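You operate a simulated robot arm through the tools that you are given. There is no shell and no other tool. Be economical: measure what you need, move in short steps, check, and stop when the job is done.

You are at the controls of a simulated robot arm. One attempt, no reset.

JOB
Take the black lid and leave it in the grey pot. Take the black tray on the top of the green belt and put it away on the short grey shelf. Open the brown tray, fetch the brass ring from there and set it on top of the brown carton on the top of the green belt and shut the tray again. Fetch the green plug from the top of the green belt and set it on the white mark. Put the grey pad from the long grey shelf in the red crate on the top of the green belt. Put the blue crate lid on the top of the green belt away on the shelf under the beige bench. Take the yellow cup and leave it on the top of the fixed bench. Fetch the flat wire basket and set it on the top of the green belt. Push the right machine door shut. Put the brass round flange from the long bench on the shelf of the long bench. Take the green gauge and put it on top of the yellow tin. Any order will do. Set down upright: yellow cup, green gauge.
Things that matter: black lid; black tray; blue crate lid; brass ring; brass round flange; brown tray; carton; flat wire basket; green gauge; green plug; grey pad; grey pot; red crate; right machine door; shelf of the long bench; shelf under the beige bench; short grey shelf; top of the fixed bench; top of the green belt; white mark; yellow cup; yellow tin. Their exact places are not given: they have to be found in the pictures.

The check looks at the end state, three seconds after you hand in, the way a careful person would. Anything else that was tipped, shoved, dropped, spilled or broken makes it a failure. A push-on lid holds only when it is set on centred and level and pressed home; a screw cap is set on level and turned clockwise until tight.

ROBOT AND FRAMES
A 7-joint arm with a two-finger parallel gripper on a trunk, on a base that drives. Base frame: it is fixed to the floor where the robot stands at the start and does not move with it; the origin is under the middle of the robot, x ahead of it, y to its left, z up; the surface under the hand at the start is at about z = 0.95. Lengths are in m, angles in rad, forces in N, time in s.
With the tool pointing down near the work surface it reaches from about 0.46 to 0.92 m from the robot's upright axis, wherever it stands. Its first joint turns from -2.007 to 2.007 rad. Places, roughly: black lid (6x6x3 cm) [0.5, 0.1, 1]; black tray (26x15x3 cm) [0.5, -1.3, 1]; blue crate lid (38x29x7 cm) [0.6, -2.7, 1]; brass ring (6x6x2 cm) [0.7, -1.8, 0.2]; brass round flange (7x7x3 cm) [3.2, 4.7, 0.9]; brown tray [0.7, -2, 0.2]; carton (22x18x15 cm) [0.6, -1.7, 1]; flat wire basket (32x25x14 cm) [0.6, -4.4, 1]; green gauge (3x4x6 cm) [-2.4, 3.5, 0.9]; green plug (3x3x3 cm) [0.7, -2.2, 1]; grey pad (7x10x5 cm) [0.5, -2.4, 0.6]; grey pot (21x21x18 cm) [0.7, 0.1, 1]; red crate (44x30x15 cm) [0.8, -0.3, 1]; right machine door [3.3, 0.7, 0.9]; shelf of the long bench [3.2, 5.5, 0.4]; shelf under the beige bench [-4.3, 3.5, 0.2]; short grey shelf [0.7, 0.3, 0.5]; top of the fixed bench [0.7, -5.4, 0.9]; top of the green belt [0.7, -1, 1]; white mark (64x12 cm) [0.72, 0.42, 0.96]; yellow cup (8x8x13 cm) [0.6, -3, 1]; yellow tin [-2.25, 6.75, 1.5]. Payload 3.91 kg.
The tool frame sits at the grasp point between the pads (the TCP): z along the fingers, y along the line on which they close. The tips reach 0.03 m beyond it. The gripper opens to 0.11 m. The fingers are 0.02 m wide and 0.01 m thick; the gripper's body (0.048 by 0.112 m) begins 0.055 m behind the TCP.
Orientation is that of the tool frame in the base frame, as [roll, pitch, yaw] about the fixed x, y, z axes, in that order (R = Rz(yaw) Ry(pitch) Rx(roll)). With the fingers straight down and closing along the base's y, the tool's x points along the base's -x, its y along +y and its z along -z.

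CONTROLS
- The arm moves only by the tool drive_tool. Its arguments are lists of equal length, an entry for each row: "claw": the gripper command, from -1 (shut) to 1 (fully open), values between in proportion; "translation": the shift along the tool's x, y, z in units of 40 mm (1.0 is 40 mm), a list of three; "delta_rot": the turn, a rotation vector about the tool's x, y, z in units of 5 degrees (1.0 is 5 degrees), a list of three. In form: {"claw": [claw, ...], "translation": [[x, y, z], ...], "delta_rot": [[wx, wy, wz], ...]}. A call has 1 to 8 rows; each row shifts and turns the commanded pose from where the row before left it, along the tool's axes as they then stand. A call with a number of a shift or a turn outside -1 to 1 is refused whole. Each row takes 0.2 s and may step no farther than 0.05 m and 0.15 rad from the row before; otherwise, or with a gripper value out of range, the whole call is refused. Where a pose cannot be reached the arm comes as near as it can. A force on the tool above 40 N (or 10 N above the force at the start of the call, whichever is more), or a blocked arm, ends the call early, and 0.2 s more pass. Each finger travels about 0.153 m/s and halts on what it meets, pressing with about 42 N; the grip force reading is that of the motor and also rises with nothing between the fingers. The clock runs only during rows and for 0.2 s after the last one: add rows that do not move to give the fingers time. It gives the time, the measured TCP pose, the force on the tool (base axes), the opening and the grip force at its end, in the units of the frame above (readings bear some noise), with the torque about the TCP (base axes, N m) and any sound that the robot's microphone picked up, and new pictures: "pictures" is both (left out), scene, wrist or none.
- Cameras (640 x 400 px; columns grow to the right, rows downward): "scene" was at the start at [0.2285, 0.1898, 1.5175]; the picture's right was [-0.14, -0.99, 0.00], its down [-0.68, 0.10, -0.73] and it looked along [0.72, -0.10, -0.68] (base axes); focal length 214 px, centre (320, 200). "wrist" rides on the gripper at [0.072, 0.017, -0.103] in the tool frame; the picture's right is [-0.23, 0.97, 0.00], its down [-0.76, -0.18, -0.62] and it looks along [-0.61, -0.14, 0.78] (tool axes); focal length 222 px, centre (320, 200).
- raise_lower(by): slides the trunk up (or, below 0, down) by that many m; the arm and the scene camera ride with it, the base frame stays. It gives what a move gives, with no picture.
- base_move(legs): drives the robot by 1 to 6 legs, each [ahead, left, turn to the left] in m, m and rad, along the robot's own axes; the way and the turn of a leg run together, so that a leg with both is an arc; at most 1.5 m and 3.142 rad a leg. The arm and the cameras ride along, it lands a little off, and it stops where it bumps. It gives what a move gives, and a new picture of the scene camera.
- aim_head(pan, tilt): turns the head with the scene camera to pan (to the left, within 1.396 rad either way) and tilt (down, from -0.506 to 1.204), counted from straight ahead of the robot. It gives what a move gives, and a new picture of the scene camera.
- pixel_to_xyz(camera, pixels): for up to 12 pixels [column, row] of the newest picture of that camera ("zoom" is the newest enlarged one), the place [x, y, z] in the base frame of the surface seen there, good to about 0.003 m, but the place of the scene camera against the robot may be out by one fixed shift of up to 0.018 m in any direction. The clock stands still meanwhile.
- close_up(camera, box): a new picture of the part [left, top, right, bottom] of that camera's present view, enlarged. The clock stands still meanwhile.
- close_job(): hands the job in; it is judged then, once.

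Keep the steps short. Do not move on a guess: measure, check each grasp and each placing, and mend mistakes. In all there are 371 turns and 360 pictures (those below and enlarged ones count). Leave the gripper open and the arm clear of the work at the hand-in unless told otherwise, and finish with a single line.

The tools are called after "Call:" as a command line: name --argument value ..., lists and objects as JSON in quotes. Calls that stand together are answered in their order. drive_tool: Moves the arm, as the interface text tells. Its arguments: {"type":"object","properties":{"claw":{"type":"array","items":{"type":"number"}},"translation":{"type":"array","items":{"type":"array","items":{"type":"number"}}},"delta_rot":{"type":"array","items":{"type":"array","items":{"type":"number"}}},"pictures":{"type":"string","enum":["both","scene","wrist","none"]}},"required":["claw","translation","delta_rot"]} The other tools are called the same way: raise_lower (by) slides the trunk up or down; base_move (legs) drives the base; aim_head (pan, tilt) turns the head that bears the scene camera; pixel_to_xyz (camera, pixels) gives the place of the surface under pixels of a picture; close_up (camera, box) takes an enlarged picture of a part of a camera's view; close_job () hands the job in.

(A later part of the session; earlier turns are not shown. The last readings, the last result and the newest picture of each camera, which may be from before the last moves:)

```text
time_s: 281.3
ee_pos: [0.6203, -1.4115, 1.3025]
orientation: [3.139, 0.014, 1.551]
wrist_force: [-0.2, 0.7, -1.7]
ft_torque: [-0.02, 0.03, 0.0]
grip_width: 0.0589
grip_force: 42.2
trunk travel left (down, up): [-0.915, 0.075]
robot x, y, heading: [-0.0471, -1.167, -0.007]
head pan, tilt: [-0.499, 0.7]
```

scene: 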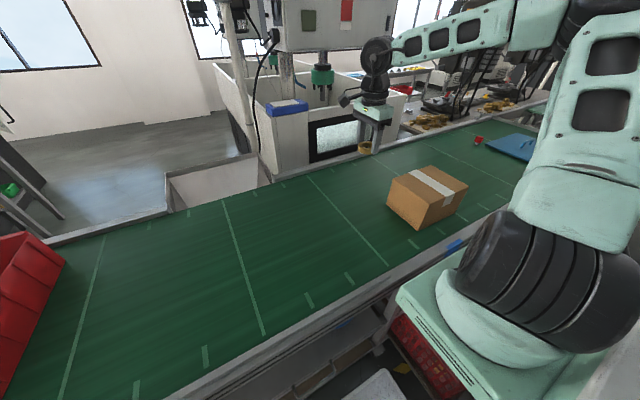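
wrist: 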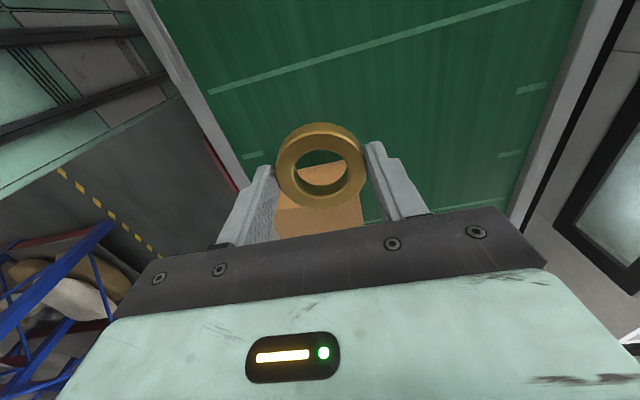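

Call:
drive_tool --claw '[-1, -1, -1, -1, -1, -1, -1, -1]' --translation '[[-0.95, -0.19, 0], [-0.95, -0.19, 0], [-0.95, -0.19, 0], [-0.95, -0.19, 0], [-0.95, -0.19, 0], [-0.95, -0.19, 0], [-0.95, -0.19, 0], [-0.95, -0.19, 0]]' --delta_rot '[[0, 0, 0], [0, 0, 0], [0, 0, 0], [0, 0, 0], [0, 0, 0], [0, 0, 0], [0, 0, 0], [0, 0, 0]]'

Call:
pixel_to_xyz --camera "scene" --pixels '[[387, 200], [390, 181], [432, 168], [468, 184], [424, 202], [430, 185], [415, 188]]'

```text
time_s: 283.1
ee_pos: [0.5497, -1.7187, 1.3028]
orientation: [3.14, 0.012, 1.548]
wrist_force: [0.4, 0.7, -2.8]
ft_torque: [-0.03, 0.03, 0.0]
grip_width: 0.0589
grip_force: 42.2
trunk travel left (down, up): [-0.915, 0.075]
robot x, y, heading: [-0.0478, -1.1641, -0.008]
head pan, tilt: [-0.499, 0.7]
```

scene: 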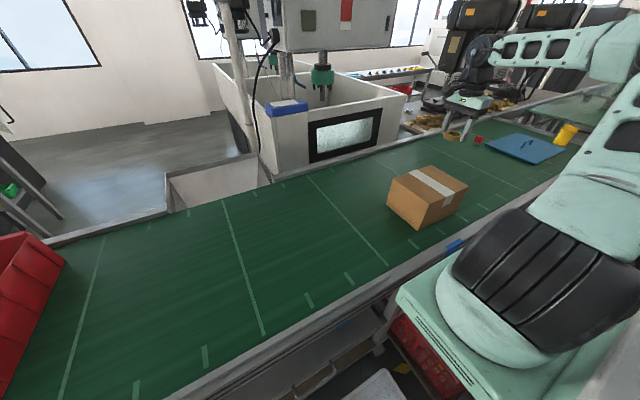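
wrist: 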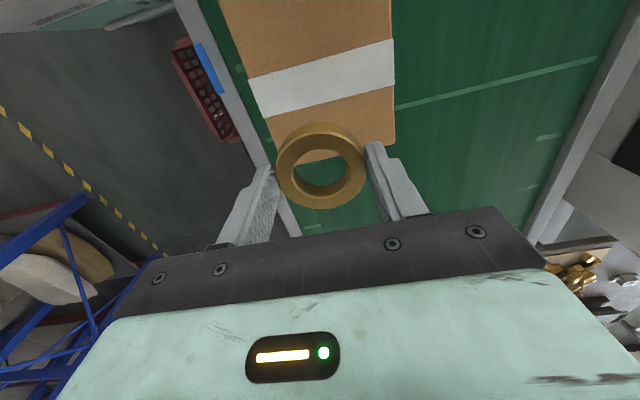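

```text
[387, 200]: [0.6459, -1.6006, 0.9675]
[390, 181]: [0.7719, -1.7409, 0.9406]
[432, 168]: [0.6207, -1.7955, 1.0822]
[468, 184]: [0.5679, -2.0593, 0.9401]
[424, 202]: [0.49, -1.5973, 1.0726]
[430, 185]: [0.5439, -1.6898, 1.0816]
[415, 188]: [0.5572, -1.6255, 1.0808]
```

Call:
pixel_to_xyz --camera "wrist" --pixels '[[262, 105], [392, 110], [388, 10], [225, 10], [272, 135], [390, 140], [320, 90], [320, 30]]'

```text
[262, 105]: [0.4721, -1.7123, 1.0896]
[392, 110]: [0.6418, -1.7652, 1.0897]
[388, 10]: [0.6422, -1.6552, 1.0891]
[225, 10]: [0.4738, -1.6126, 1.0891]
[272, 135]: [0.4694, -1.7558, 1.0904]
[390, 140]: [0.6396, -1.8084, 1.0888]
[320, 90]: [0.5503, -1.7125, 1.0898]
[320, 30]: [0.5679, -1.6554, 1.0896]
```

Carton top at z 1.090, centre (0.556, −1.71). Lower the ring (bottom is 35 mm below TCP).

Call:
drive_tool --claw '[-1, -1, -1, -1, -1, -1]' --translation '[[0.2, 0.15, 1], [0, 0, 1], [0, 0, 1], [0, 0, 1], [0, 0, 0.3], [0, 0, 0]]' --delta_rot '[[0, 0, 0], [0, 0, 0], [0, 0, 0], [0, 0, 0], [0, 0, 0], [0, 0, 0]]' --pictures "wrist"

```text
time_s: 284.5
ee_pos: [0.5582, -1.7115, 1.1307]
orientation: [3.14, 0.013, 1.548]
wrist_force: [0.6, -0.5, -2.4]
ft_torque: [0.03, 0.01, 0.03]
grip_width: 0.0588
grip_force: 42.4
trunk travel left (down, up): [-0.915, 0.075]
robot x, y, heading: [-0.0475, -1.1702, -0.006]
head pan, tilt: [-0.499, 0.7]
```

wrist: 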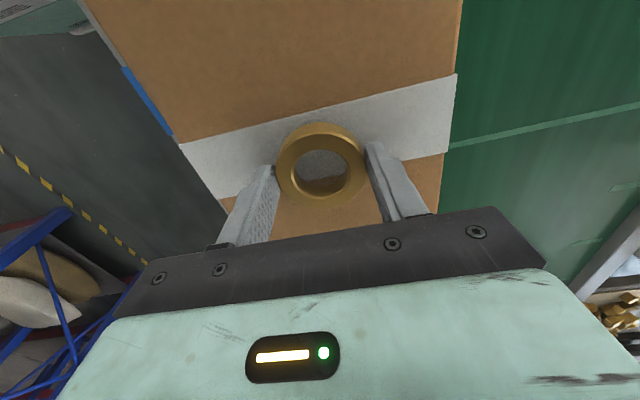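

Call:
drive_tool --claw '[-1, -1, 0, 0, 0, 0]' --translation '[[0, 0, 0.13], [0, 0, 0], [0, 0, 0], [0, 0, 0], [0, 0, -0.8], [0, 0, -1]]' --delta_rot '[[0, 0, 0], [0, 0, 0], [0, 0, 0], [0, 0, 0], [0, 0, 0], [0, 0, 0]]' --pictures "wrist"

```text
time_s: 285.9
ee_pos: [0.5533, -1.7111, 1.196]
orientation: [-3.141, 0.012, 1.548]
wrist_force: [-0.8, -0.2, -1.8]
ft_torque: [0.03, 0.02, 0.02]
grip_width: 0.0587
grip_force: 41.6
trunk travel left (down, up): [-0.915, 0.075]
robot x, y, heading: [-0.0532, -1.1647, -0.006]
head pan, tilt: [-0.499, 0.7]
```

wrist: 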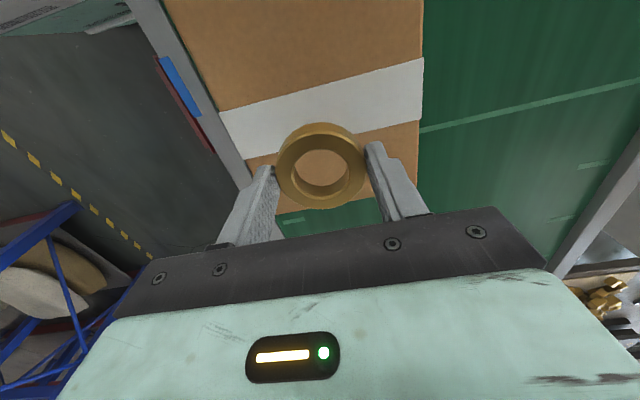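

Claw 0 is narrower than the ring, so it stayed gripped. Go down again and open to 0.5.

Call:
drive_tool --claw '[-1, -1, -1, 0.6, 0.6, 0.6]' --translation '[[0, 0, 0.9], [0, 0, 0.87], [0, 0, 0], [0, 0, 0], [0, 0, 0], [0, 0, 0]]' --delta_rot '[[0, 0, 0], [0, 0, 0], [0, 0, 0], [0, 0, 0], [0, 0, 0], [0, 0, 0]]' --pictures "wrist"

```text
time_s: 287.3
ee_pos: [0.5559, -1.7112, 1.1247]
orientation: [3.14, 0.012, 1.548]
wrist_force: [0.6, 0.4, -0.1]
ft_torque: [0.01, 0.02, 0.01]
grip_width: 0.0878
grip_force: 0.0
trunk travel left (down, up): [-0.915, 0.075]
robot x, y, heading: [-0.0504, -1.1638, -0.003]
head pan, tilt: [-0.499, 0.7]
```

wrist: 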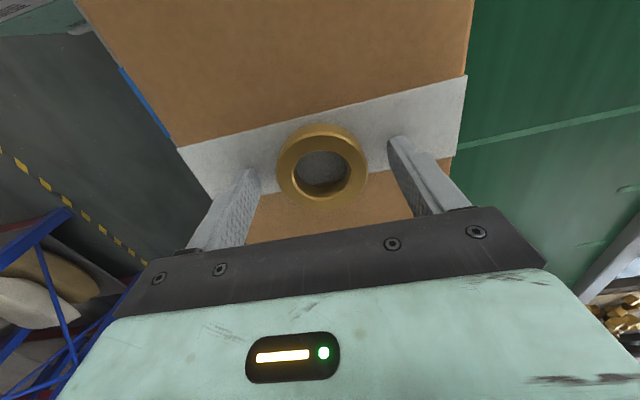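

Ring rests on the carton. Lift and swing the arm back in front of the robot.

Call:
drive_tool --claw '[0.6, 1, 1, 1, 1, 1, 1, 1]' --translation '[[0, 0, -1], [0, 0, -1], [0, 0, -1], [0, 0, -1], [1, 0, 0], [1, 0, 0], [1, 0, 0], [1, 0, 0]]' --delta_rot '[[0, 0, 0], [0, 0, 0], [0, 0, 0], [0, 0, 0], [0, 0, 0], [0, 0, 0], [0, 0, 0], [0, 0, 0]]' --pictures "scene"

Call:
drive_tool --claw '[1, 1, 1, 1, 1, 1, 1, 1]' --translation '[[1, 0.2, 0], [1, 0.2, 0], [1, 0.2, 0], [1, 0.2, 0], [1, 0.2, 0], [1, 0.2, 0], [1, 0.2, 0], [1, 0.2, 0]]' --delta_rot '[[0, 0, 0], [0, 0, 0], [0, 0, 0], [0, 0, 0], [0, 0, 0], [0, 0, 0], [0, 0, 0], [0, 0, 0]]' --pictures "none"

Call:
drive_tool --claw '[1, 1, 1, 1, 1, 1, 1, 1]' --translation '[[1, 0.2, 0], [1, 0.2, 0], [1, 0.2, 0], [0, 0, 0], [0, 0, 0], [0, 0, 0], [0, 0, 0], [0, 0, 0]]' --delta_rot '[[0, 0, 0], [0, 0, 0], [-1, 0, 0], [-1, 0, 0], [-1, 0, 0], [-1, 0, 0], [-1, 0, 0], [-1, 0, 0]]' --pictures "none"

```text
time_s: 289.1
ee_pos: [0.559, -1.549, 1.284]
orientation: [3.14, 0.013, 1.548]
wrist_force: [-0.4, -0.3, 0.3]
ft_torque: [0.03, 0.01, 0.02]
grip_width: 0.1102
grip_force: 0.1
trunk travel left (down, up): [-0.915, 0.075]
robot x, y, heading: [-0.0517, -1.1645, -0.009]
head pan, tilt: [-0.499, 0.7]
```

scene: 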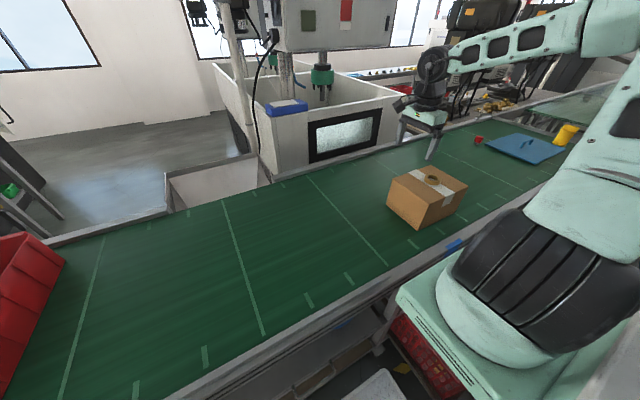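

```text
time_s: 290.9
ee_pos: [0.6309, -1.2332, 1.2798]
orientation: [3.139, 0.01, 1.547]
wrist_force: [-0.7, 0.9, -1.0]
ft_torque: [0.04, 0.01, -0.02]
grip_width: 0.1101
grip_force: 0.1
trunk travel left (down, up): [-0.915, 0.075]
robot x, y, heading: [-0.0453, -1.1665, -0.007]
head pan, tilt: [-0.499, 0.7]
```

```text
time_s: 292.7
ee_pos: [0.6564, -1.1112, 1.2773]
orientation: [2.616, 0.01, 1.547]
wrist_force: [0.0, -0.3, 0.2]
ft_torque: [-0.01, 0.01, 0.01]
grip_width: 0.11
grip_force: 0.1
trunk travel left (down, up): [-0.915, 0.075]
robot x, y, heading: [-0.0491, -1.1656, -0.006]
head pan, tilt: [-0.499, 0.7]
```

Ring stays on the carton. Return to the drawer handle.

Call:
base_move --legs '[[-0.84, 0, 0], [0, -0.865, 0.02]]'

Call:
raise_lower --by -0.4

Call:
raise_lower --by -0.4

Call:
aim_head --pan 0 --tilt 0.5

Call:
drive_tool --claw '[0.3, 0.3]' --translation '[[0, 0, 0], [0, 0, 0]]' --delta_rot '[[0, 0, 0], [0, 0, 0]]' --pictures "wrist"

```text
time_s: 301.1
ee_pos: [-0.1852, -1.9468, 1.2774]
orientation: [2.616, 0.012, 1.518]
wrist_force: [-0.6, 0.1, -1.7]
ft_torque: [-0.02, 0.01, -0.01]
grip_width: 0.11
grip_force: 0.0
trunk travel left (down, up): [-0.915, 0.075]
robot x, y, heading: [-0.8936, -1.9794, -0.038]
head pan, tilt: [-0.499, 0.7]
```

scene: 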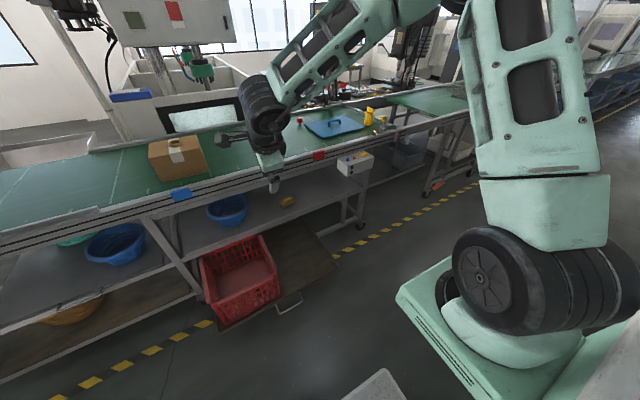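

```text
time_s: 304.9
ee_pos: [-0.1848, -1.9489, 0.878]
orientation: [2.616, 0.012, 1.517]
wrist_force: [0.0, -1.2, -1.0]
ft_torque: [-0.05, 0.01, -0.02]
grip_width: 0.1099
grip_force: 0.2
trunk travel left (down, up): [-0.515, 0.475]
robot x, y, heading: [-0.8908, -1.9818, -0.039]
head pan, tilt: [-0.499, 0.7]
```

```text
time_s: 308.7
ee_pos: [-0.1857, -1.9478, 0.478]
orientation: [2.617, 0.012, 1.519]
wrist_force: [0.1, 0.2, -0.5]
ft_torque: [0.0, -0.01, 0.01]
grip_width: 0.1099
grip_force: 0.1
trunk travel left (down, up): [-0.115, 0.875]
robot x, y, heading: [-0.8947, -1.9831, -0.03]
head pan, tilt: [-0.499, 0.7]
```

```text
time_s: 309.6
ee_pos: [-0.1858, -1.9482, 0.4772]
orientation: [2.616, 0.013, 1.517]
wrist_force: [0.7, -0.3, 0.0]
ft_torque: [0.03, -0.01, 0.01]
grip_width: 0.1101
grip_force: 0.1
trunk travel left (down, up): [-0.115, 0.875]
robot x, y, heading: [-0.8924, -1.9807, -0.036]
head pan, tilt: [0.0, 0.499]
```

scene: 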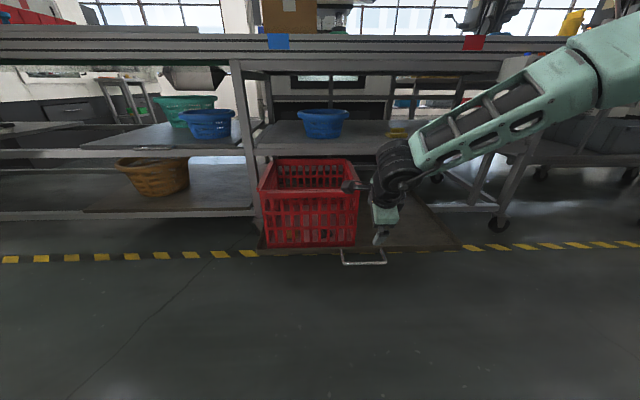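

```text
time_s: 310.2
ee_pos: [-0.1857, -1.9485, 0.4778]
orientation: [2.616, 0.013, 1.517]
wrist_force: [-0.2, 0.2, 0.5]
ft_torque: [-0.02, 0.01, -0.01]
grip_width: 0.0718
grip_force: 0.1
trunk travel left (down, up): [-0.115, 0.875]
robot x, y, heading: [-0.8959, -1.9814, -0.036]
head pan, tilt: [0.0, 0.499]
```

wrist: 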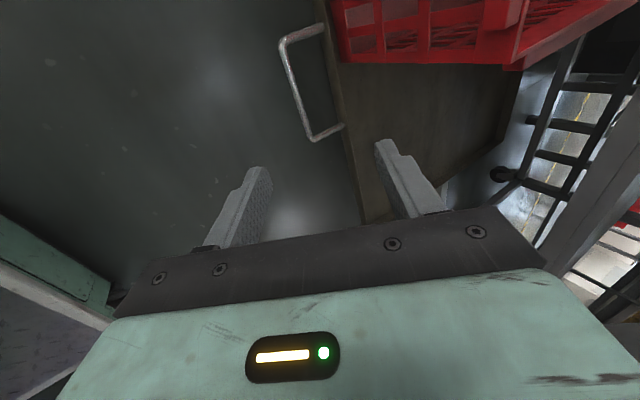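

Call:
pixel_to_xyz --camera "wrist" --pixels '[[285, 60], [293, 85], [302, 115], [310, 135], [325, 30], [283, 45]]'

Call:
base_move --legs '[[0, 0, 0.05], [0, -0.06, 0]]'

Call:
drive_tool --claw '[0.3, 0.3, 0.3, 0.3, 0.3, 0.3]' --translation '[[0, -0.22, 0.91], [0, -0.22, 0.91], [0, -0.22, 0.91], [0, -0.22, 0.91], [0, -0.21, 0.91], [0, 0, 0]]' --delta_rot '[[0, 0, 0], [0, 0, 0], [0, 0, 0], [0, 0, 0], [0, 0, 0], [0, 0, 0]]' --pictures "wrist"

```text
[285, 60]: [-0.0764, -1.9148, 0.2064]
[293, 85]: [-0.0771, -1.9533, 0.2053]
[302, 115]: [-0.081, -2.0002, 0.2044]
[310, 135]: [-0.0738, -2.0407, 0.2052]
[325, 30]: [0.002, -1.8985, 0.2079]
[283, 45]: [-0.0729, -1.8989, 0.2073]
```

```text
time_s: 311.6
ee_pos: [-0.1881, -1.9728, 0.4778]
orientation: [2.617, 0.013, 1.567]
wrist_force: [-0.1, -0.6, 0.1]
ft_torque: [-0.01, -0.01, 0.02]
grip_width: 0.0716
grip_force: 0.0
trunk travel left (down, up): [-0.115, 0.875]
robot x, y, heading: [-0.8904, -2.0381, 0.014]
head pan, tilt: [0.0, 0.499]
```

scene: 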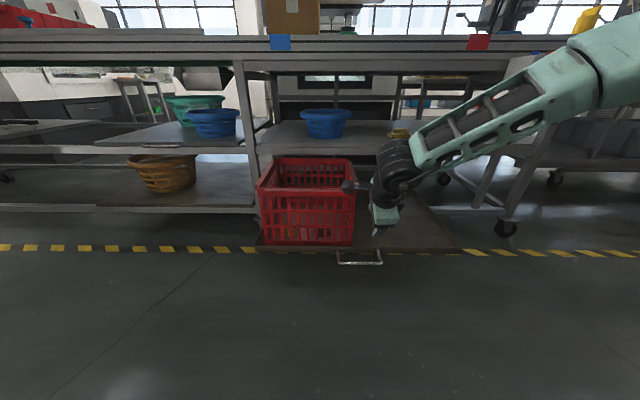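

```text
time_s: 313.0
ee_pos: [-0.1315, -1.9749, 0.2977]
orientation: [2.617, 0.013, 1.567]
wrist_force: [0.8, -0.2, -0.2]
ft_torque: [-0.01, -0.01, 0.0]
grip_width: 0.0714
grip_force: 0.0
trunk travel left (down, up): [-0.115, 0.875]
robot x, y, heading: [-0.8943, -2.0408, 0.012]
head pan, tilt: [0.0, 0.499]
```

wrist: 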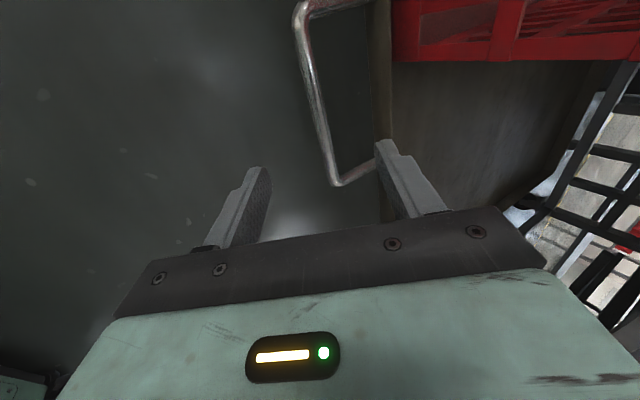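

Call:
drive_tool --claw '[0.3, 0.3, 0.3, 0.3, -1, -1, -1, -1]' --translation '[[0, 0, 0.8], [0, 0, 0.8], [0, 0, 0.8], [0, 0, 0], [0, 0, 0], [0, 0, 0], [0, 0, 0], [0, 0, 0]]' --delta_rot '[[0, 0, 0], [0, 0, 0], [0, 0, 0], [0, 0, 0], [0, 0, 0], [0, 0, 0], [0, 0, 0], [0, 0, 0]]' --pictures "wrist"

Call:
base_move --legs '[[0.15, 0, 0]]'

```text
time_s: 314.8
ee_pos: [-0.0844, -1.9733, 0.2142]
orientation: [2.617, 0.013, 1.567]
wrist_force: [2.7, 1.2, 3.0]
ft_torque: [-0.11, -0.09, 0.05]
grip_width: 0.0137
grip_force: 45.0
trunk travel left (down, up): [-0.115, 0.875]
robot x, y, heading: [-0.892, -2.0403, 0.02]
head pan, tilt: [0.0, 0.499]
```

wrist: 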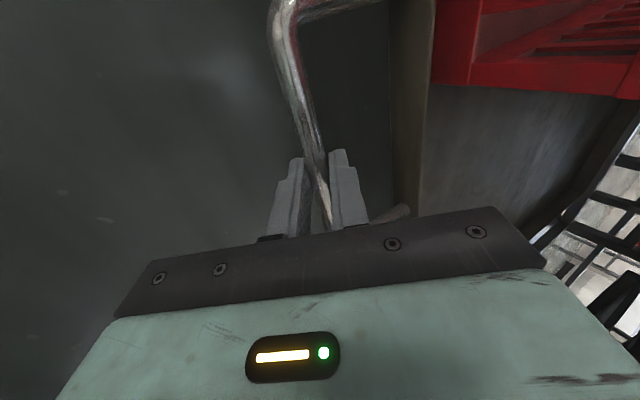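

```text
time_s: 316.2
ee_pos: [0.0649, -1.9749, 0.2148]
orientation: [2.614, 0.017, 1.566]
wrist_force: [1.6, -15.2, 7.5]
ft_torque: [0.38, -0.01, 0.4]
grip_width: 0.0136
grip_force: 45.2
trunk travel left (down, up): [-0.115, 0.875]
robot x, y, heading: [-0.7447, -2.0338, 0.012]
head pan, tilt: [0.0, 0.499]
```

scene: 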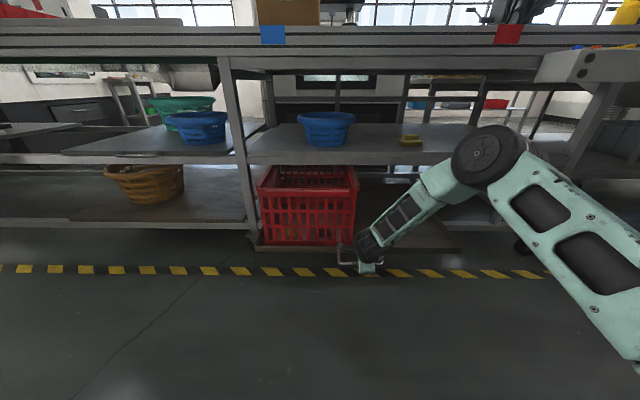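

Call:
base_move --legs '[[0.15, -0.002, 0]]'

Call:
base_move --legs '[[0.096, -0.001, 0]]'

```text
time_s: 317.6
ee_pos: [0.2153, -1.9757, 0.2146]
orientation: [2.617, 0.012, 1.565]
wrist_force: [2.4, 27.0, -0.7]
ft_torque: [-0.04, 0.02, 0.34]
grip_width: 0.0138
grip_force: 45.6
trunk travel left (down, up): [-0.115, 0.875]
robot x, y, heading: [-0.5947, -2.04, 0.01]
head pan, tilt: [0.0, 0.499]
```

scene: 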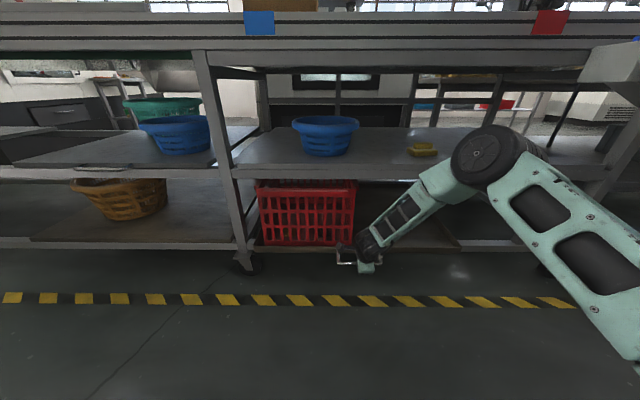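

```text
time_s: 318.7
ee_pos: [0.3104, -1.9748, 0.216]
orientation: [2.615, 0.009, 1.566]
wrist_force: [4.9, -0.5, -3.4]
ft_torque: [-0.08, -0.04, 0.26]
grip_width: 0.0136
grip_force: 44.8
trunk travel left (down, up): [-0.115, 0.875]
robot x, y, heading: [-0.4993, -2.0381, 0.013]
head pan, tilt: [0.0, 0.499]
```

scene: 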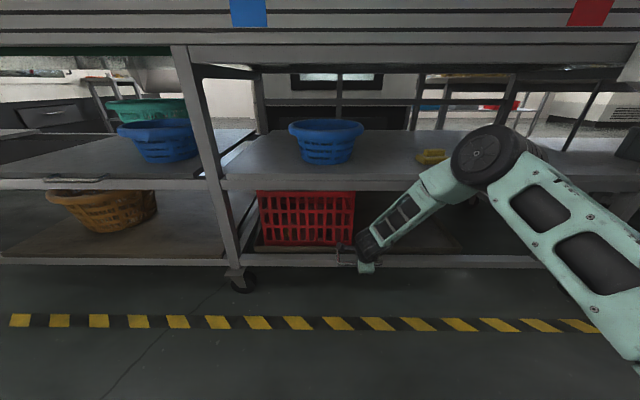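

Almost home (1–2 mm). A last small push with the arm, then release.

Call:
drive_tool --claw '[-1, -1, -1, -1]' --translation '[[0, 0.08, 0.05], [0, 0.08, 0.05], [0, 0.06, 0.03], [0, 0, 0]]' --delta_rot '[[0, 0, 0], [0, 0, 0], [0, 0, 0], [0, 0, 0]]' --pictures "none"

```text
time_s: 319.3
ee_pos: [0.3124, -1.9751, 0.214]
orientation: [2.623, 0.011, 1.566]
wrist_force: [-8.2, -2.4, 12.9]
ft_torque: [-0.16, 0.07, 0.12]
grip_width: 0.0136
grip_force: 44.8
trunk travel left (down, up): [-0.115, 0.875]
robot x, y, heading: [-0.5032, -2.0383, 0.013]
head pan, tilt: [0.0, 0.499]
stopped in row 3: the force on the tool passed its limit at 42 N (the readings are from after the stop); the commanded pose is now the measured one
```

It hit the stop: shut. Release, retreat and check.

Call:
drive_tool --claw '[0.3, 0.3, 0.3, 0.3, 0.3, 0.3, 0.3]' --translation '[[0, 0, 0], [0, 0, 0], [0, 0, -0.8], [0, 0, -0.9], [0, 0, -0.9], [0, 0, -0.9], [0, 0, -0.9]]' --delta_rot '[[0, 0, 0], [0, 0, 0], [0, 0, 0], [0, 0, 0], [0, 0, 0], [0, 0, 0], [0, 0, 0]]' --pictures "wrist"

Call:
pixel_to_xyz --camera "wrist" --pixels '[[333, 40], [338, 80], [345, 120]]'

Call:
base_move --legs '[[-0.4, 0, 0]]'

```text
time_s: 320.9
ee_pos: [0.2256, -1.9717, 0.3666]
orientation: [2.623, 0.013, 1.567]
wrist_force: [0.0, 0.5, -0.3]
ft_torque: [0.01, -0.03, 0.0]
grip_width: 0.0716
grip_force: 0.0
trunk travel left (down, up): [-0.115, 0.875]
robot x, y, heading: [-0.503, -2.0375, 0.009]
head pan, tilt: [0.0, 0.499]
```

wrist: 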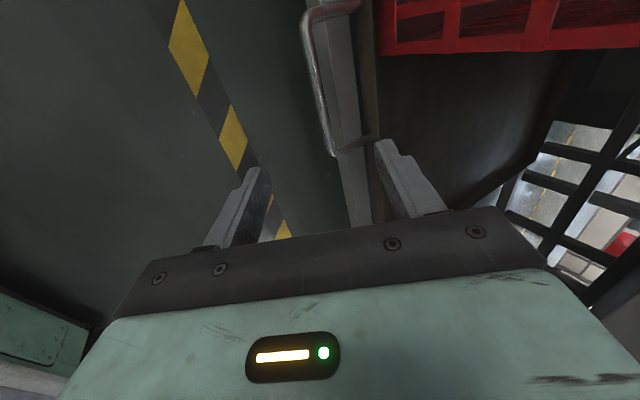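

```text
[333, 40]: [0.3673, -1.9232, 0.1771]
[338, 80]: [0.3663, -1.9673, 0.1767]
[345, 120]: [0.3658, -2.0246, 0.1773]
```

```text
time_s: 323.4
ee_pos: [-0.1735, -1.9728, 0.3673]
orientation: [2.623, 0.01, 1.574]
wrist_force: [0.8, -1.1, -0.8]
ft_torque: [0.01, -0.04, -0.03]
grip_width: 0.0712
grip_force: 0.1
trunk travel left (down, up): [-0.115, 0.875]
robot x, y, heading: [-0.9027, -2.042, 0.016]
head pan, tilt: [0.0, 0.499]
```

scene: 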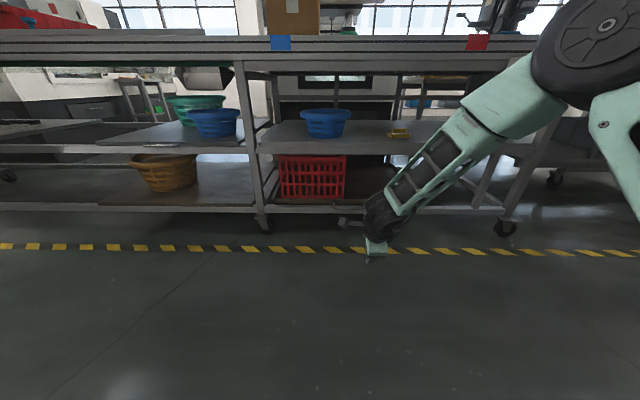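

Drawer shut. Now the yellow cup at y ≈ −3: level the hand, raise, drive right.

Call:
drive_tool --claw '[1, 1, 1, 1, 1, 1, 1]' --translation '[[0, 0, 0], [0, 0, 0], [0, 0, 0], [0, 0, 0], [0, 0, 0], [0, 0, 0], [0, 0, 0]]' --delta_rot '[[1, 0, 0], [1, 0, 0], [1, 0, 0], [1, 0, 0], [1, 0, 0], [0.95, 0, 0], [0, 0, 0]]' --pictures "none"

Call:
raise_lower --by 0.4

Call:
raise_lower --by 0.4

Call:
base_move --legs '[[0, -1.0, -0.015], [0.3, 0, 0]]'

```text
time_s: 325.0
ee_pos: [-0.1734, -1.9726, 0.3667]
orientation: [-3.141, 0.011, 1.574]
wrist_force: [0.1, 0.1, -0.5]
ft_torque: [-0.03, 0.01, -0.02]
grip_width: 0.1097
grip_force: 0.1
trunk travel left (down, up): [-0.115, 0.875]
robot x, y, heading: [-0.9002, -2.0424, 0.014]
head pan, tilt: [0.0, 0.499]
```

```text
time_s: 328.8
ee_pos: [-0.1735, -1.9716, 0.7651]
orientation: [-3.14, 0.01, 1.573]
wrist_force: [-0.1, 0.6, 0.2]
ft_torque: [-0.03, 0.02, 0.02]
grip_width: 0.1099
grip_force: 0.0
trunk travel left (down, up): [-0.515, 0.475]
robot x, y, heading: [-0.8984, -2.0477, 0.013]
head pan, tilt: [0.0, 0.499]
```

```text
time_s: 332.6
ee_pos: [-0.1744, -1.9717, 1.1668]
orientation: [-3.138, 0.011, 1.575]
wrist_force: [0.7, 0.0, 0.0]
ft_torque: [0.02, 0.05, 0.02]
grip_width: 0.11
grip_force: 0.1
trunk travel left (down, up): [-0.915, 0.075]
robot x, y, heading: [-0.9018, -2.0412, 0.014]
head pan, tilt: [0.0, 0.499]
```

```text
time_s: 339.6
ee_pos: [0.1492, -2.9943, 1.1658]
orientation: [-3.141, 0.011, 1.585]
wrist_force: [-0.3, -0.2, 0.6]
ft_torque: [0.01, -0.02, 0.03]
grip_width: 0.1103
grip_force: 0.0
trunk travel left (down, up): [-0.915, 0.075]
robot x, y, heading: [-0.5767, -3.0716, 0.025]
head pan, tilt: [0.0, 0.499]
```

scene: 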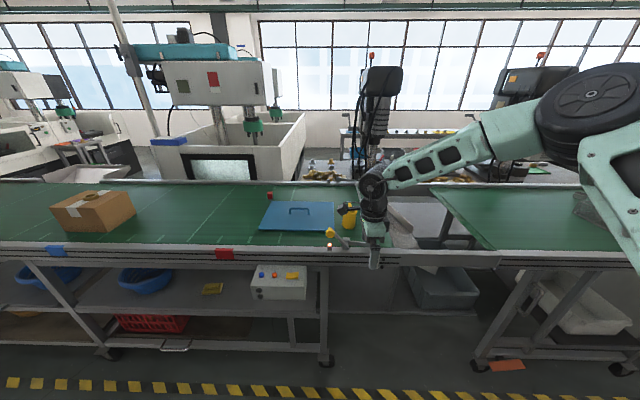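

Call:
close_up --camera "scene" --box '[250, 170, 410, 270]'

Call:
pixel_to_xyz --camera "scene" --pixels '[[344, 206], [355, 206], [349, 205], [350, 215], [350, 226], [331, 232], [262, 228], [335, 228], [270, 203], [333, 202], [299, 211], [299, 215]]'

```text
4.00 times, centred on (330, 220) of scene
```

zoom: 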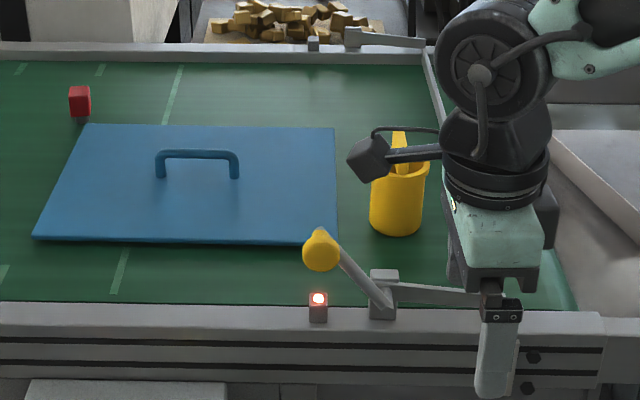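

```text
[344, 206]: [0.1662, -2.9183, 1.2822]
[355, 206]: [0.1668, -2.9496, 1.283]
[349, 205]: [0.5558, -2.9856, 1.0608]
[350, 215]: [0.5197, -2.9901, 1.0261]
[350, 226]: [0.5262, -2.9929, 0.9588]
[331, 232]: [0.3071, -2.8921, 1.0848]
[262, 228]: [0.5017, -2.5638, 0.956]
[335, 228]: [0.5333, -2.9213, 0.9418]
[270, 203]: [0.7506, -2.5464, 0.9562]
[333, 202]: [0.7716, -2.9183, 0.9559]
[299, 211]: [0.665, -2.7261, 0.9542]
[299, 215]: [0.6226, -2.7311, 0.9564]
```

Call:
raise_lower --by 0.07

Call:
base_move --legs '[[0.37, 0, -0.02]]'

Call:
drive_tool --claw '[1]' --translation '[[0, 0, 0]]' --delta_rot '[[0, 0, 0]]' --pictures "wrist"

```text
time_s: 340.7
ee_pos: [0.1483, -2.9938, 1.2355]
orientation: [-3.139, 0.009, 1.583]
wrist_force: [0.5, 0.1, -0.8]
ft_torque: [0.01, 0.01, -0.01]
grip_width: 0.1098
grip_force: 0.1
trunk travel left (down, up): [-0.985, 0.005]
robot x, y, heading: [-0.5766, -3.0657, 0.025]
head pan, tilt: [0.0, 0.499]
```

```text
time_s: 343.1
ee_pos: [0.5134, -2.9986, 1.2359]
orientation: [-3.14, 0.011, 1.569]
wrist_force: [0.1, -0.6, 0.2]
ft_torque: [-0.01, -0.04, -0.01]
grip_width: 0.11
grip_force: 0.0
trunk travel left (down, up): [-0.985, 0.005]
robot x, y, heading: [-0.2126, -3.0617, 0.008]
head pan, tilt: [0.0, 0.499]
```

scene: 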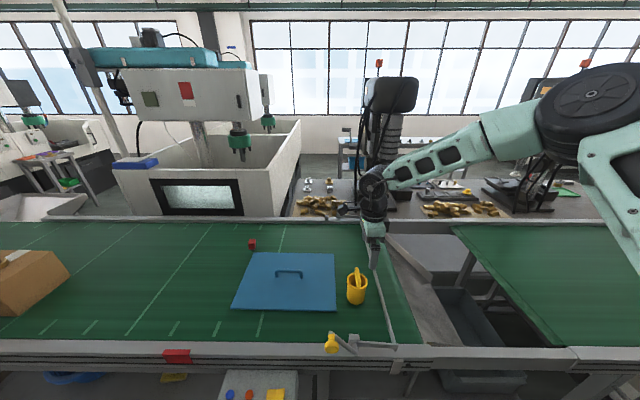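

```text
time_s: 343.4
ee_pos: [0.514, -2.9989, 1.2346]
orientation: [-3.139, 0.01, 1.569]
wrist_force: [0.4, -0.4, 0.5]
ft_torque: [-0.01, -0.02, 0.02]
grip_width: 0.11
grip_force: 0.2
trunk travel left (down, up): [-0.985, 0.005]
robot x, y, heading: [-0.2114, -3.0635, 0.015]
head pan, tilt: [0.0, 0.499]
```

wrist: 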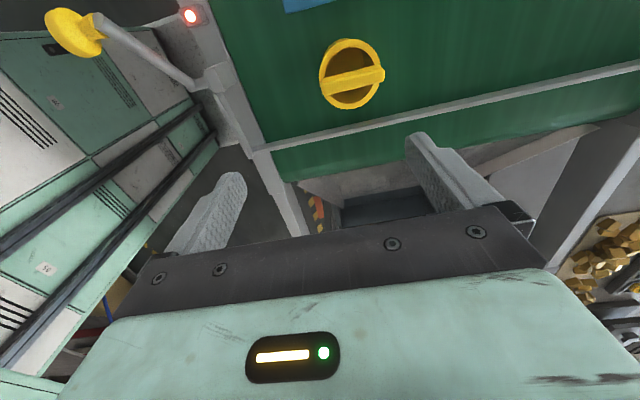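

Call:
close_up --camera "wrist" --box '[290, 20, 410, 120]'

Call:
close_up --camera "scene" --box '[320, 255, 400, 315]'

Call:
pixel_to_xyz --camera "wrist" --pixels '[[350, 81], [335, 84], [365, 77], [380, 73], [323, 88], [345, 45], [350, 107], [350, 60], [350, 95]]'

```text
4.00 times, centred on (350, 70) of wrist
```

zoom: 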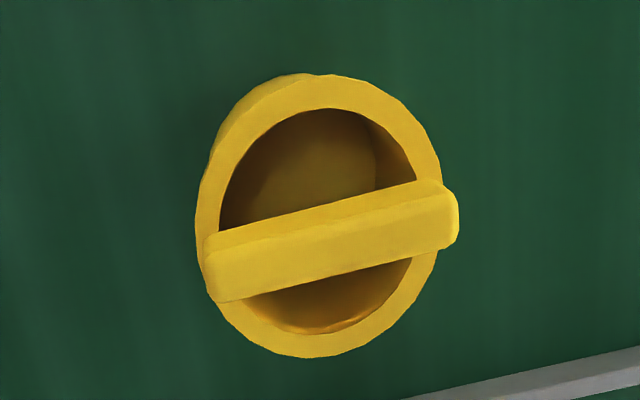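

```text
6.67 times, centred on (360, 285) of scene
```

zoom: 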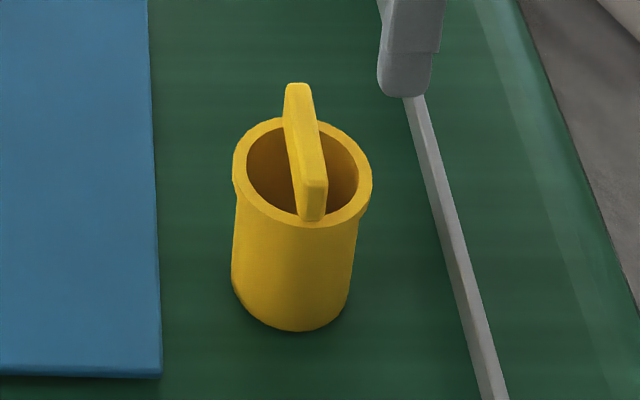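

```text
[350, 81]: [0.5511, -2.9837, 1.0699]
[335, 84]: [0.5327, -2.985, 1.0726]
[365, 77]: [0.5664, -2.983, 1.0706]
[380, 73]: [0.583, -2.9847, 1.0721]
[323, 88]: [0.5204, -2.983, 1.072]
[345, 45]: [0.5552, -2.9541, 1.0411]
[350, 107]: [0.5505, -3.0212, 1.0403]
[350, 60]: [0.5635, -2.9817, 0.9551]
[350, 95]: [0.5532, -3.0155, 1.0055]
```

A grip bar runs along x over the cup at (0.552, −2.984), top 1.073. Turn the hand so it closes along y.

Call:
drive_tool --claw '[1, 1, 1, 1, 1, 1, 1, 1]' --translation '[[0, 0, 0], [0, 0, 0], [0, 0, 0], [0, 0, 0], [0, 0, 0], [0, 0, 0], [0, 0, 0], [0, 0, 0]]' --delta_rot '[[0, 0, -1], [0, 0, -1], [0, 0, -1], [0, 0, -1], [0, 0, -1], [0, 0, -1], [0, 0, -1], [0, 0, -1]]' --pictures "none"

Call:
drive_tool --claw '[1, 1, 1, 1, 1, 1, 1, 1]' --translation '[[0, 0, 0], [0, 0, 0], [0, 0, 0], [0, 0, 0], [0, 0, 0], [0, 0, 0], [0, 0, 0], [0, 0, 0]]' --delta_rot '[[0, 0, -1], [0, 0, -1], [0, 0, -1], [0, 0, -1], [0, 0, -1], [0, 0, -1], [0, 0, -1], [0, 0, -1]]' --pictures "none"

Call:
drive_tool --claw '[1, 1, 1, 1]' --translation '[[0, 0, 0], [-0.5, 0.35, 0], [-0.5, 0, 0.6], [0, 0, 0]]' --delta_rot '[[0, 0, -1], [0, 0, -1], [0, 0, 0], [0, 0, 0]]' --pictures "wrist"

```text
time_s: 345.2
ee_pos: [0.5141, -2.9977, 1.2359]
orientation: [-3.133, 0.01, 2.268]
wrist_force: [0.1, -0.5, 0.3]
ft_torque: [-0.02, 0.02, 0.0]
grip_width: 0.1101
grip_force: 0.0
trunk travel left (down, up): [-0.985, 0.005]
robot x, y, heading: [-0.2108, -3.0658, 0.012]
head pan, tilt: [0.0, 0.499]
```

```text
time_s: 347.1
ee_pos: [0.5128, -2.998, 1.2355]
orientation: [-3.131, 0.001, 2.965]
wrist_force: [-0.8, 0.6, -0.4]
ft_torque: [-0.01, -0.01, -0.01]
grip_width: 0.1101
grip_force: 0.1
trunk travel left (down, up): [-0.985, 0.005]
robot x, y, heading: [-0.2084, -3.0644, 0.011]
head pan, tilt: [0.0, 0.499]
```

```text
time_s: 348.1
ee_pos: [0.5557, -2.9852, 1.2108]
orientation: [-3.132, -0.002, 3.14]
wrist_force: [-0.6, -0.6, -0.3]
ft_torque: [-0.04, -0.02, 0.0]
grip_width: 0.1102
grip_force: 0.1
trunk travel left (down, up): [-0.985, 0.005]
robot x, y, heading: [-0.2166, -3.0643, 0.007]
head pan, tilt: [0.0, 0.499]
```

wrist: 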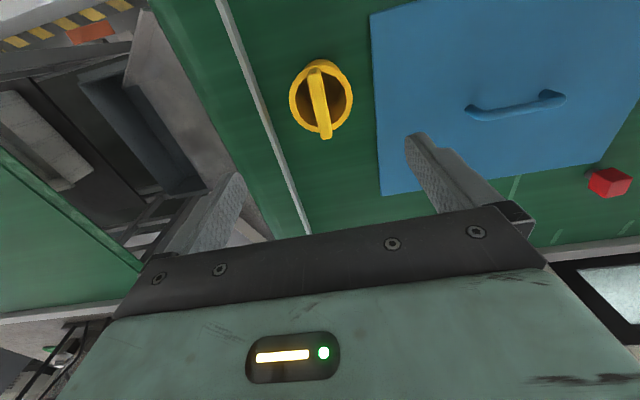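

Call:
drive_tool --claw '[0.3, 0.3, 0.3, 0.3, -1, -1, -1, -1]' --translation '[[0.09, 0.03, 1], [0, 0, 1], [0, 0, 1], [0, 0, 0.38], [0, 0, 0], [0, 0, 0], [0, 0, 0], [0, 0, 0]]' --delta_rot '[[0, 0, 0], [0, 0, 0], [0, 0, 0], [0, 0, 0], [0, 0, 0], [0, 0, 0], [0, 0, 0], [0, 0, 0]]' --pictures "wrist"

```text
time_s: 349.9
ee_pos: [0.5514, -2.9891, 1.0739]
orientation: [-3.13, 0.0, 3.138]
wrist_force: [-0.7, -0.1, 0.3]
ft_torque: [-0.01, 0.02, 0.03]
grip_width: 0.0133
grip_force: 41.5
trunk travel left (down, up): [-0.985, 0.005]
robot x, y, heading: [-0.2112, -3.0632, 0.008]
head pan, tilt: [0.0, 0.499]
```

wrist: 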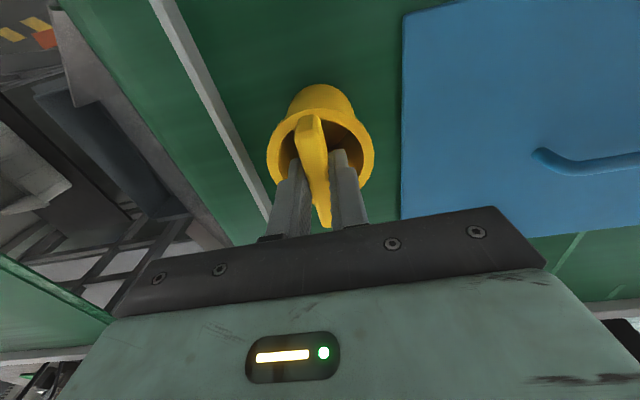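

Bar gripped. Lift, back off, and look to the right for the fixed bench.

Call:
drive_tool --claw '[-1, -1, -1, -1, -1]' --translation '[[0, 0, -0.6], [0, 0, -1], [0, 0, -1], [0, 0, -1], [0, 0, -0.8]]' --delta_rot '[[0, 0, 0], [0, 0, 0], [0, 0, 0], [0, 0, 0], [0, 0, 0]]' --pictures "wrist"

Call:
base_move --legs '[[-0.6, 0, 0], [0, -0.8, 0]]'

Call:
aim_head --pan -0.7 --tilt 0.35

```text
time_s: 351.1
ee_pos: [0.5527, -2.985, 1.2523]
orientation: [-3.129, -0.002, 3.138]
wrist_force: [0.3, -0.2, -1.0]
ft_torque: [0.03, 0.02, 0.01]
grip_width: 0.0135
grip_force: 41.9
trunk travel left (down, up): [-0.985, 0.005]
robot x, y, heading: [-0.2092, -3.0611, 0.012]
head pan, tilt: [0.0, 0.499]
```

wrist: 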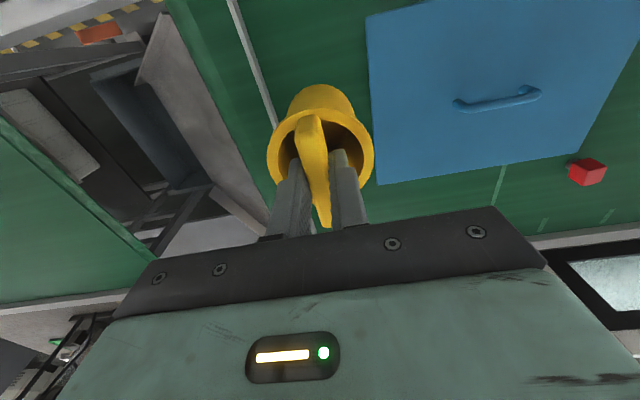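

```text
time_s: 358.2
ee_pos: [-0.0253, -3.8054, 1.2521]
orientation: [-3.132, -0.003, 3.12]
wrist_force: [0.3, 0.0, -1.6]
ft_torque: [0.03, -0.01, 0.01]
grip_width: 0.0132
grip_force: 42.5
trunk travel left (down, up): [-0.985, 0.005]
robot x, y, heading: [-0.7938, -3.8658, -0.009]
head pan, tilt: [0.0, 0.499]
```

scene: 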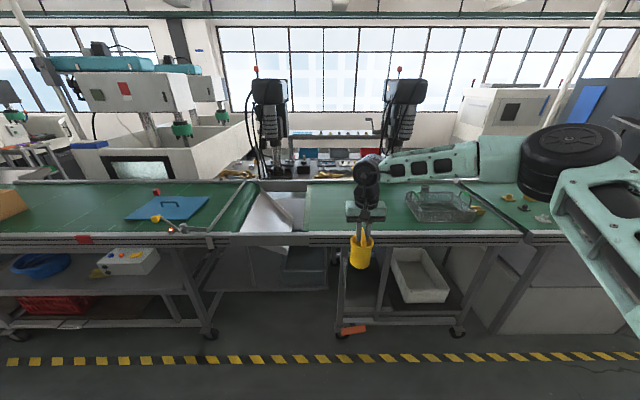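

```text
time_s: 359.3
ee_pos: [-0.0252, -3.8051, 1.2514]
orientation: [-3.13, -0.002, 3.119]
wrist_force: [0.3, 0.0, -0.1]
ft_torque: [-0.05, -0.04, 0.03]
grip_width: 0.0138
grip_force: 41.7
trunk travel left (down, up): [-0.985, 0.005]
robot x, y, heading: [-0.7933, -3.8719, -0.012]
head pan, tilt: [-0.7, 0.351]
```

scene: 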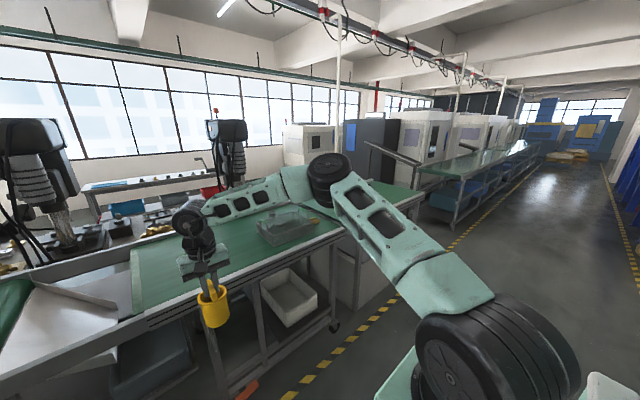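

Drive on to the fixed bench (y ≈ −5.4).

Call:
base_move --legs '[[0, -1.45, 0.012]]'

Call:
aim_head --pan 0.0 --tilt 0.55

```text
time_s: 366.4
ee_pos: [-0.0395, -5.2338, 1.2513]
orientation: [-3.131, -0.002, 3.121]
wrist_force: [0.4, -0.3, -0.6]
ft_torque: [0.03, -0.02, -0.03]
grip_width: 0.0134
grip_force: 41.5
trunk travel left (down, up): [-0.985, 0.005]
robot x, y, heading: [-0.8075, -5.2983, -0.009]
head pan, tilt: [-0.7, 0.351]
```

scene: 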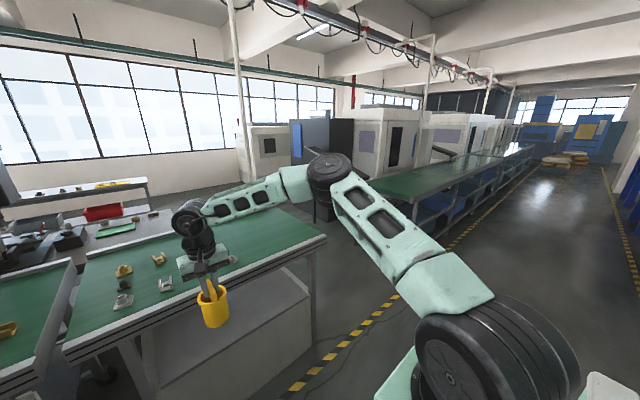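

```text
time_s: 367.5
ee_pos: [-0.0391, -5.2337, 1.2512]
orientation: [-3.131, -0.002, 3.121]
wrist_force: [0.4, 0.5, -0.7]
ft_torque: [0.0, 0.01, 0.01]
grip_width: 0.0134
grip_force: 42.0
trunk travel left (down, up): [-0.985, 0.005]
robot x, y, heading: [-0.8068, -5.3012, -0.012]
head pan, tilt: [0.0, 0.55]
```

scene: 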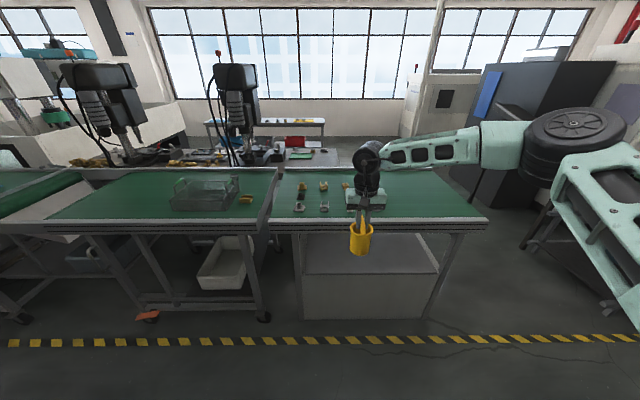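

Call:
pixel_to_xyz --camera "scene" --pixels '[[420, 205], [450, 205], [485, 218], [280, 215], [302, 208], [323, 207], [346, 185], [400, 190], [430, 200], [270, 195], [420, 222], [415, 180]]'

```text
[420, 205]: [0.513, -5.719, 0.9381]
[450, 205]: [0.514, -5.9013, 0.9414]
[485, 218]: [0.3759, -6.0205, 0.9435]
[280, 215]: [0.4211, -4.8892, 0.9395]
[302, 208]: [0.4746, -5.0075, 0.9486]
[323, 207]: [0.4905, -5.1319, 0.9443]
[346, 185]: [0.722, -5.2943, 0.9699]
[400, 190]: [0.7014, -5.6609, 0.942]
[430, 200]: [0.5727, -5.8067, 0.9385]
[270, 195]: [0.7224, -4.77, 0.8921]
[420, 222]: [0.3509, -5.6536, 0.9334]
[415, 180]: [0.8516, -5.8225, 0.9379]
```

Call:
base_move --legs '[[0, -0.42, 0.012], [0.62, 0, 0]]'

Call:
drive_tool --claw '[-1, -1, -1, -1]' --translation '[[0, 0, 1], [0, 0, 1], [0, 0, 1], [0, 0, 0.7]]' --delta_rot '[[0, 0, 0], [0, 0, 0], [0, 0, 0], [0, 0, 0]]' --pictures "both"

```text
time_s: 373.1
ee_pos: [0.5665, -5.6528, 1.2513]
orientation: [-3.132, -0.001, 3.118]
wrist_force: [-0.3, 0.8, -0.9]
ft_torque: [0.0, 0.02, 0.01]
grip_width: 0.0135
grip_force: 41.5
trunk travel left (down, up): [-0.985, 0.005]
robot x, y, heading: [-0.2017, -5.7146, -0.013]
head pan, tilt: [0.0, 0.55]
```

scene: 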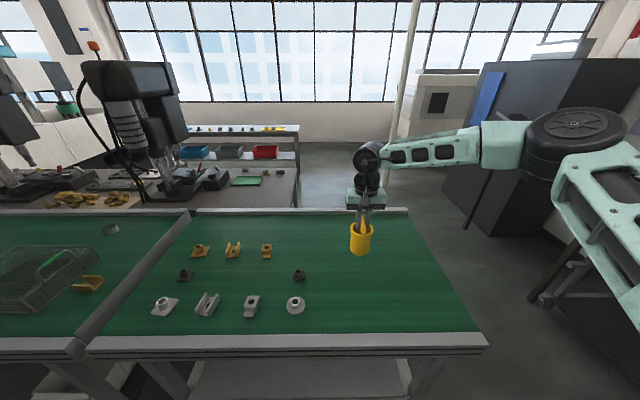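

```text
time_s: 374.1
ee_pos: [0.5652, -5.6569, 1.1014]
orientation: [-3.131, 0.001, 3.118]
wrist_force: [-0.2, 0.7, -1.3]
ft_torque: [-0.03, 0.03, -0.01]
grip_width: 0.0134
grip_force: 41.6
trunk travel left (down, up): [-0.985, 0.005]
robot x, y, heading: [-0.2012, -5.7124, -0.012]
head pan, tilt: [0.0, 0.55]
```

scene: 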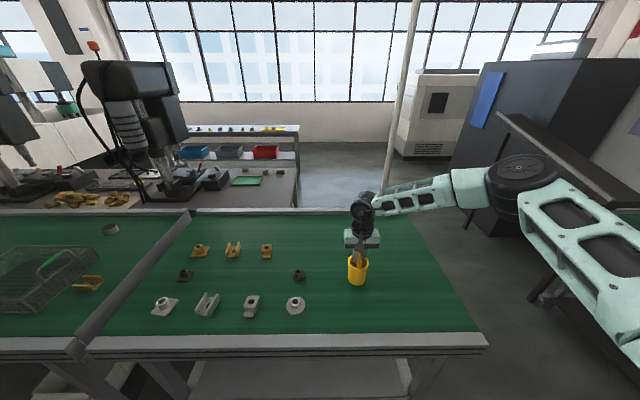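
wrist: 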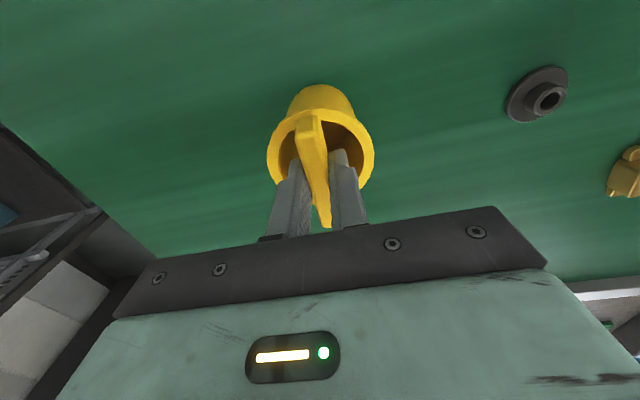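

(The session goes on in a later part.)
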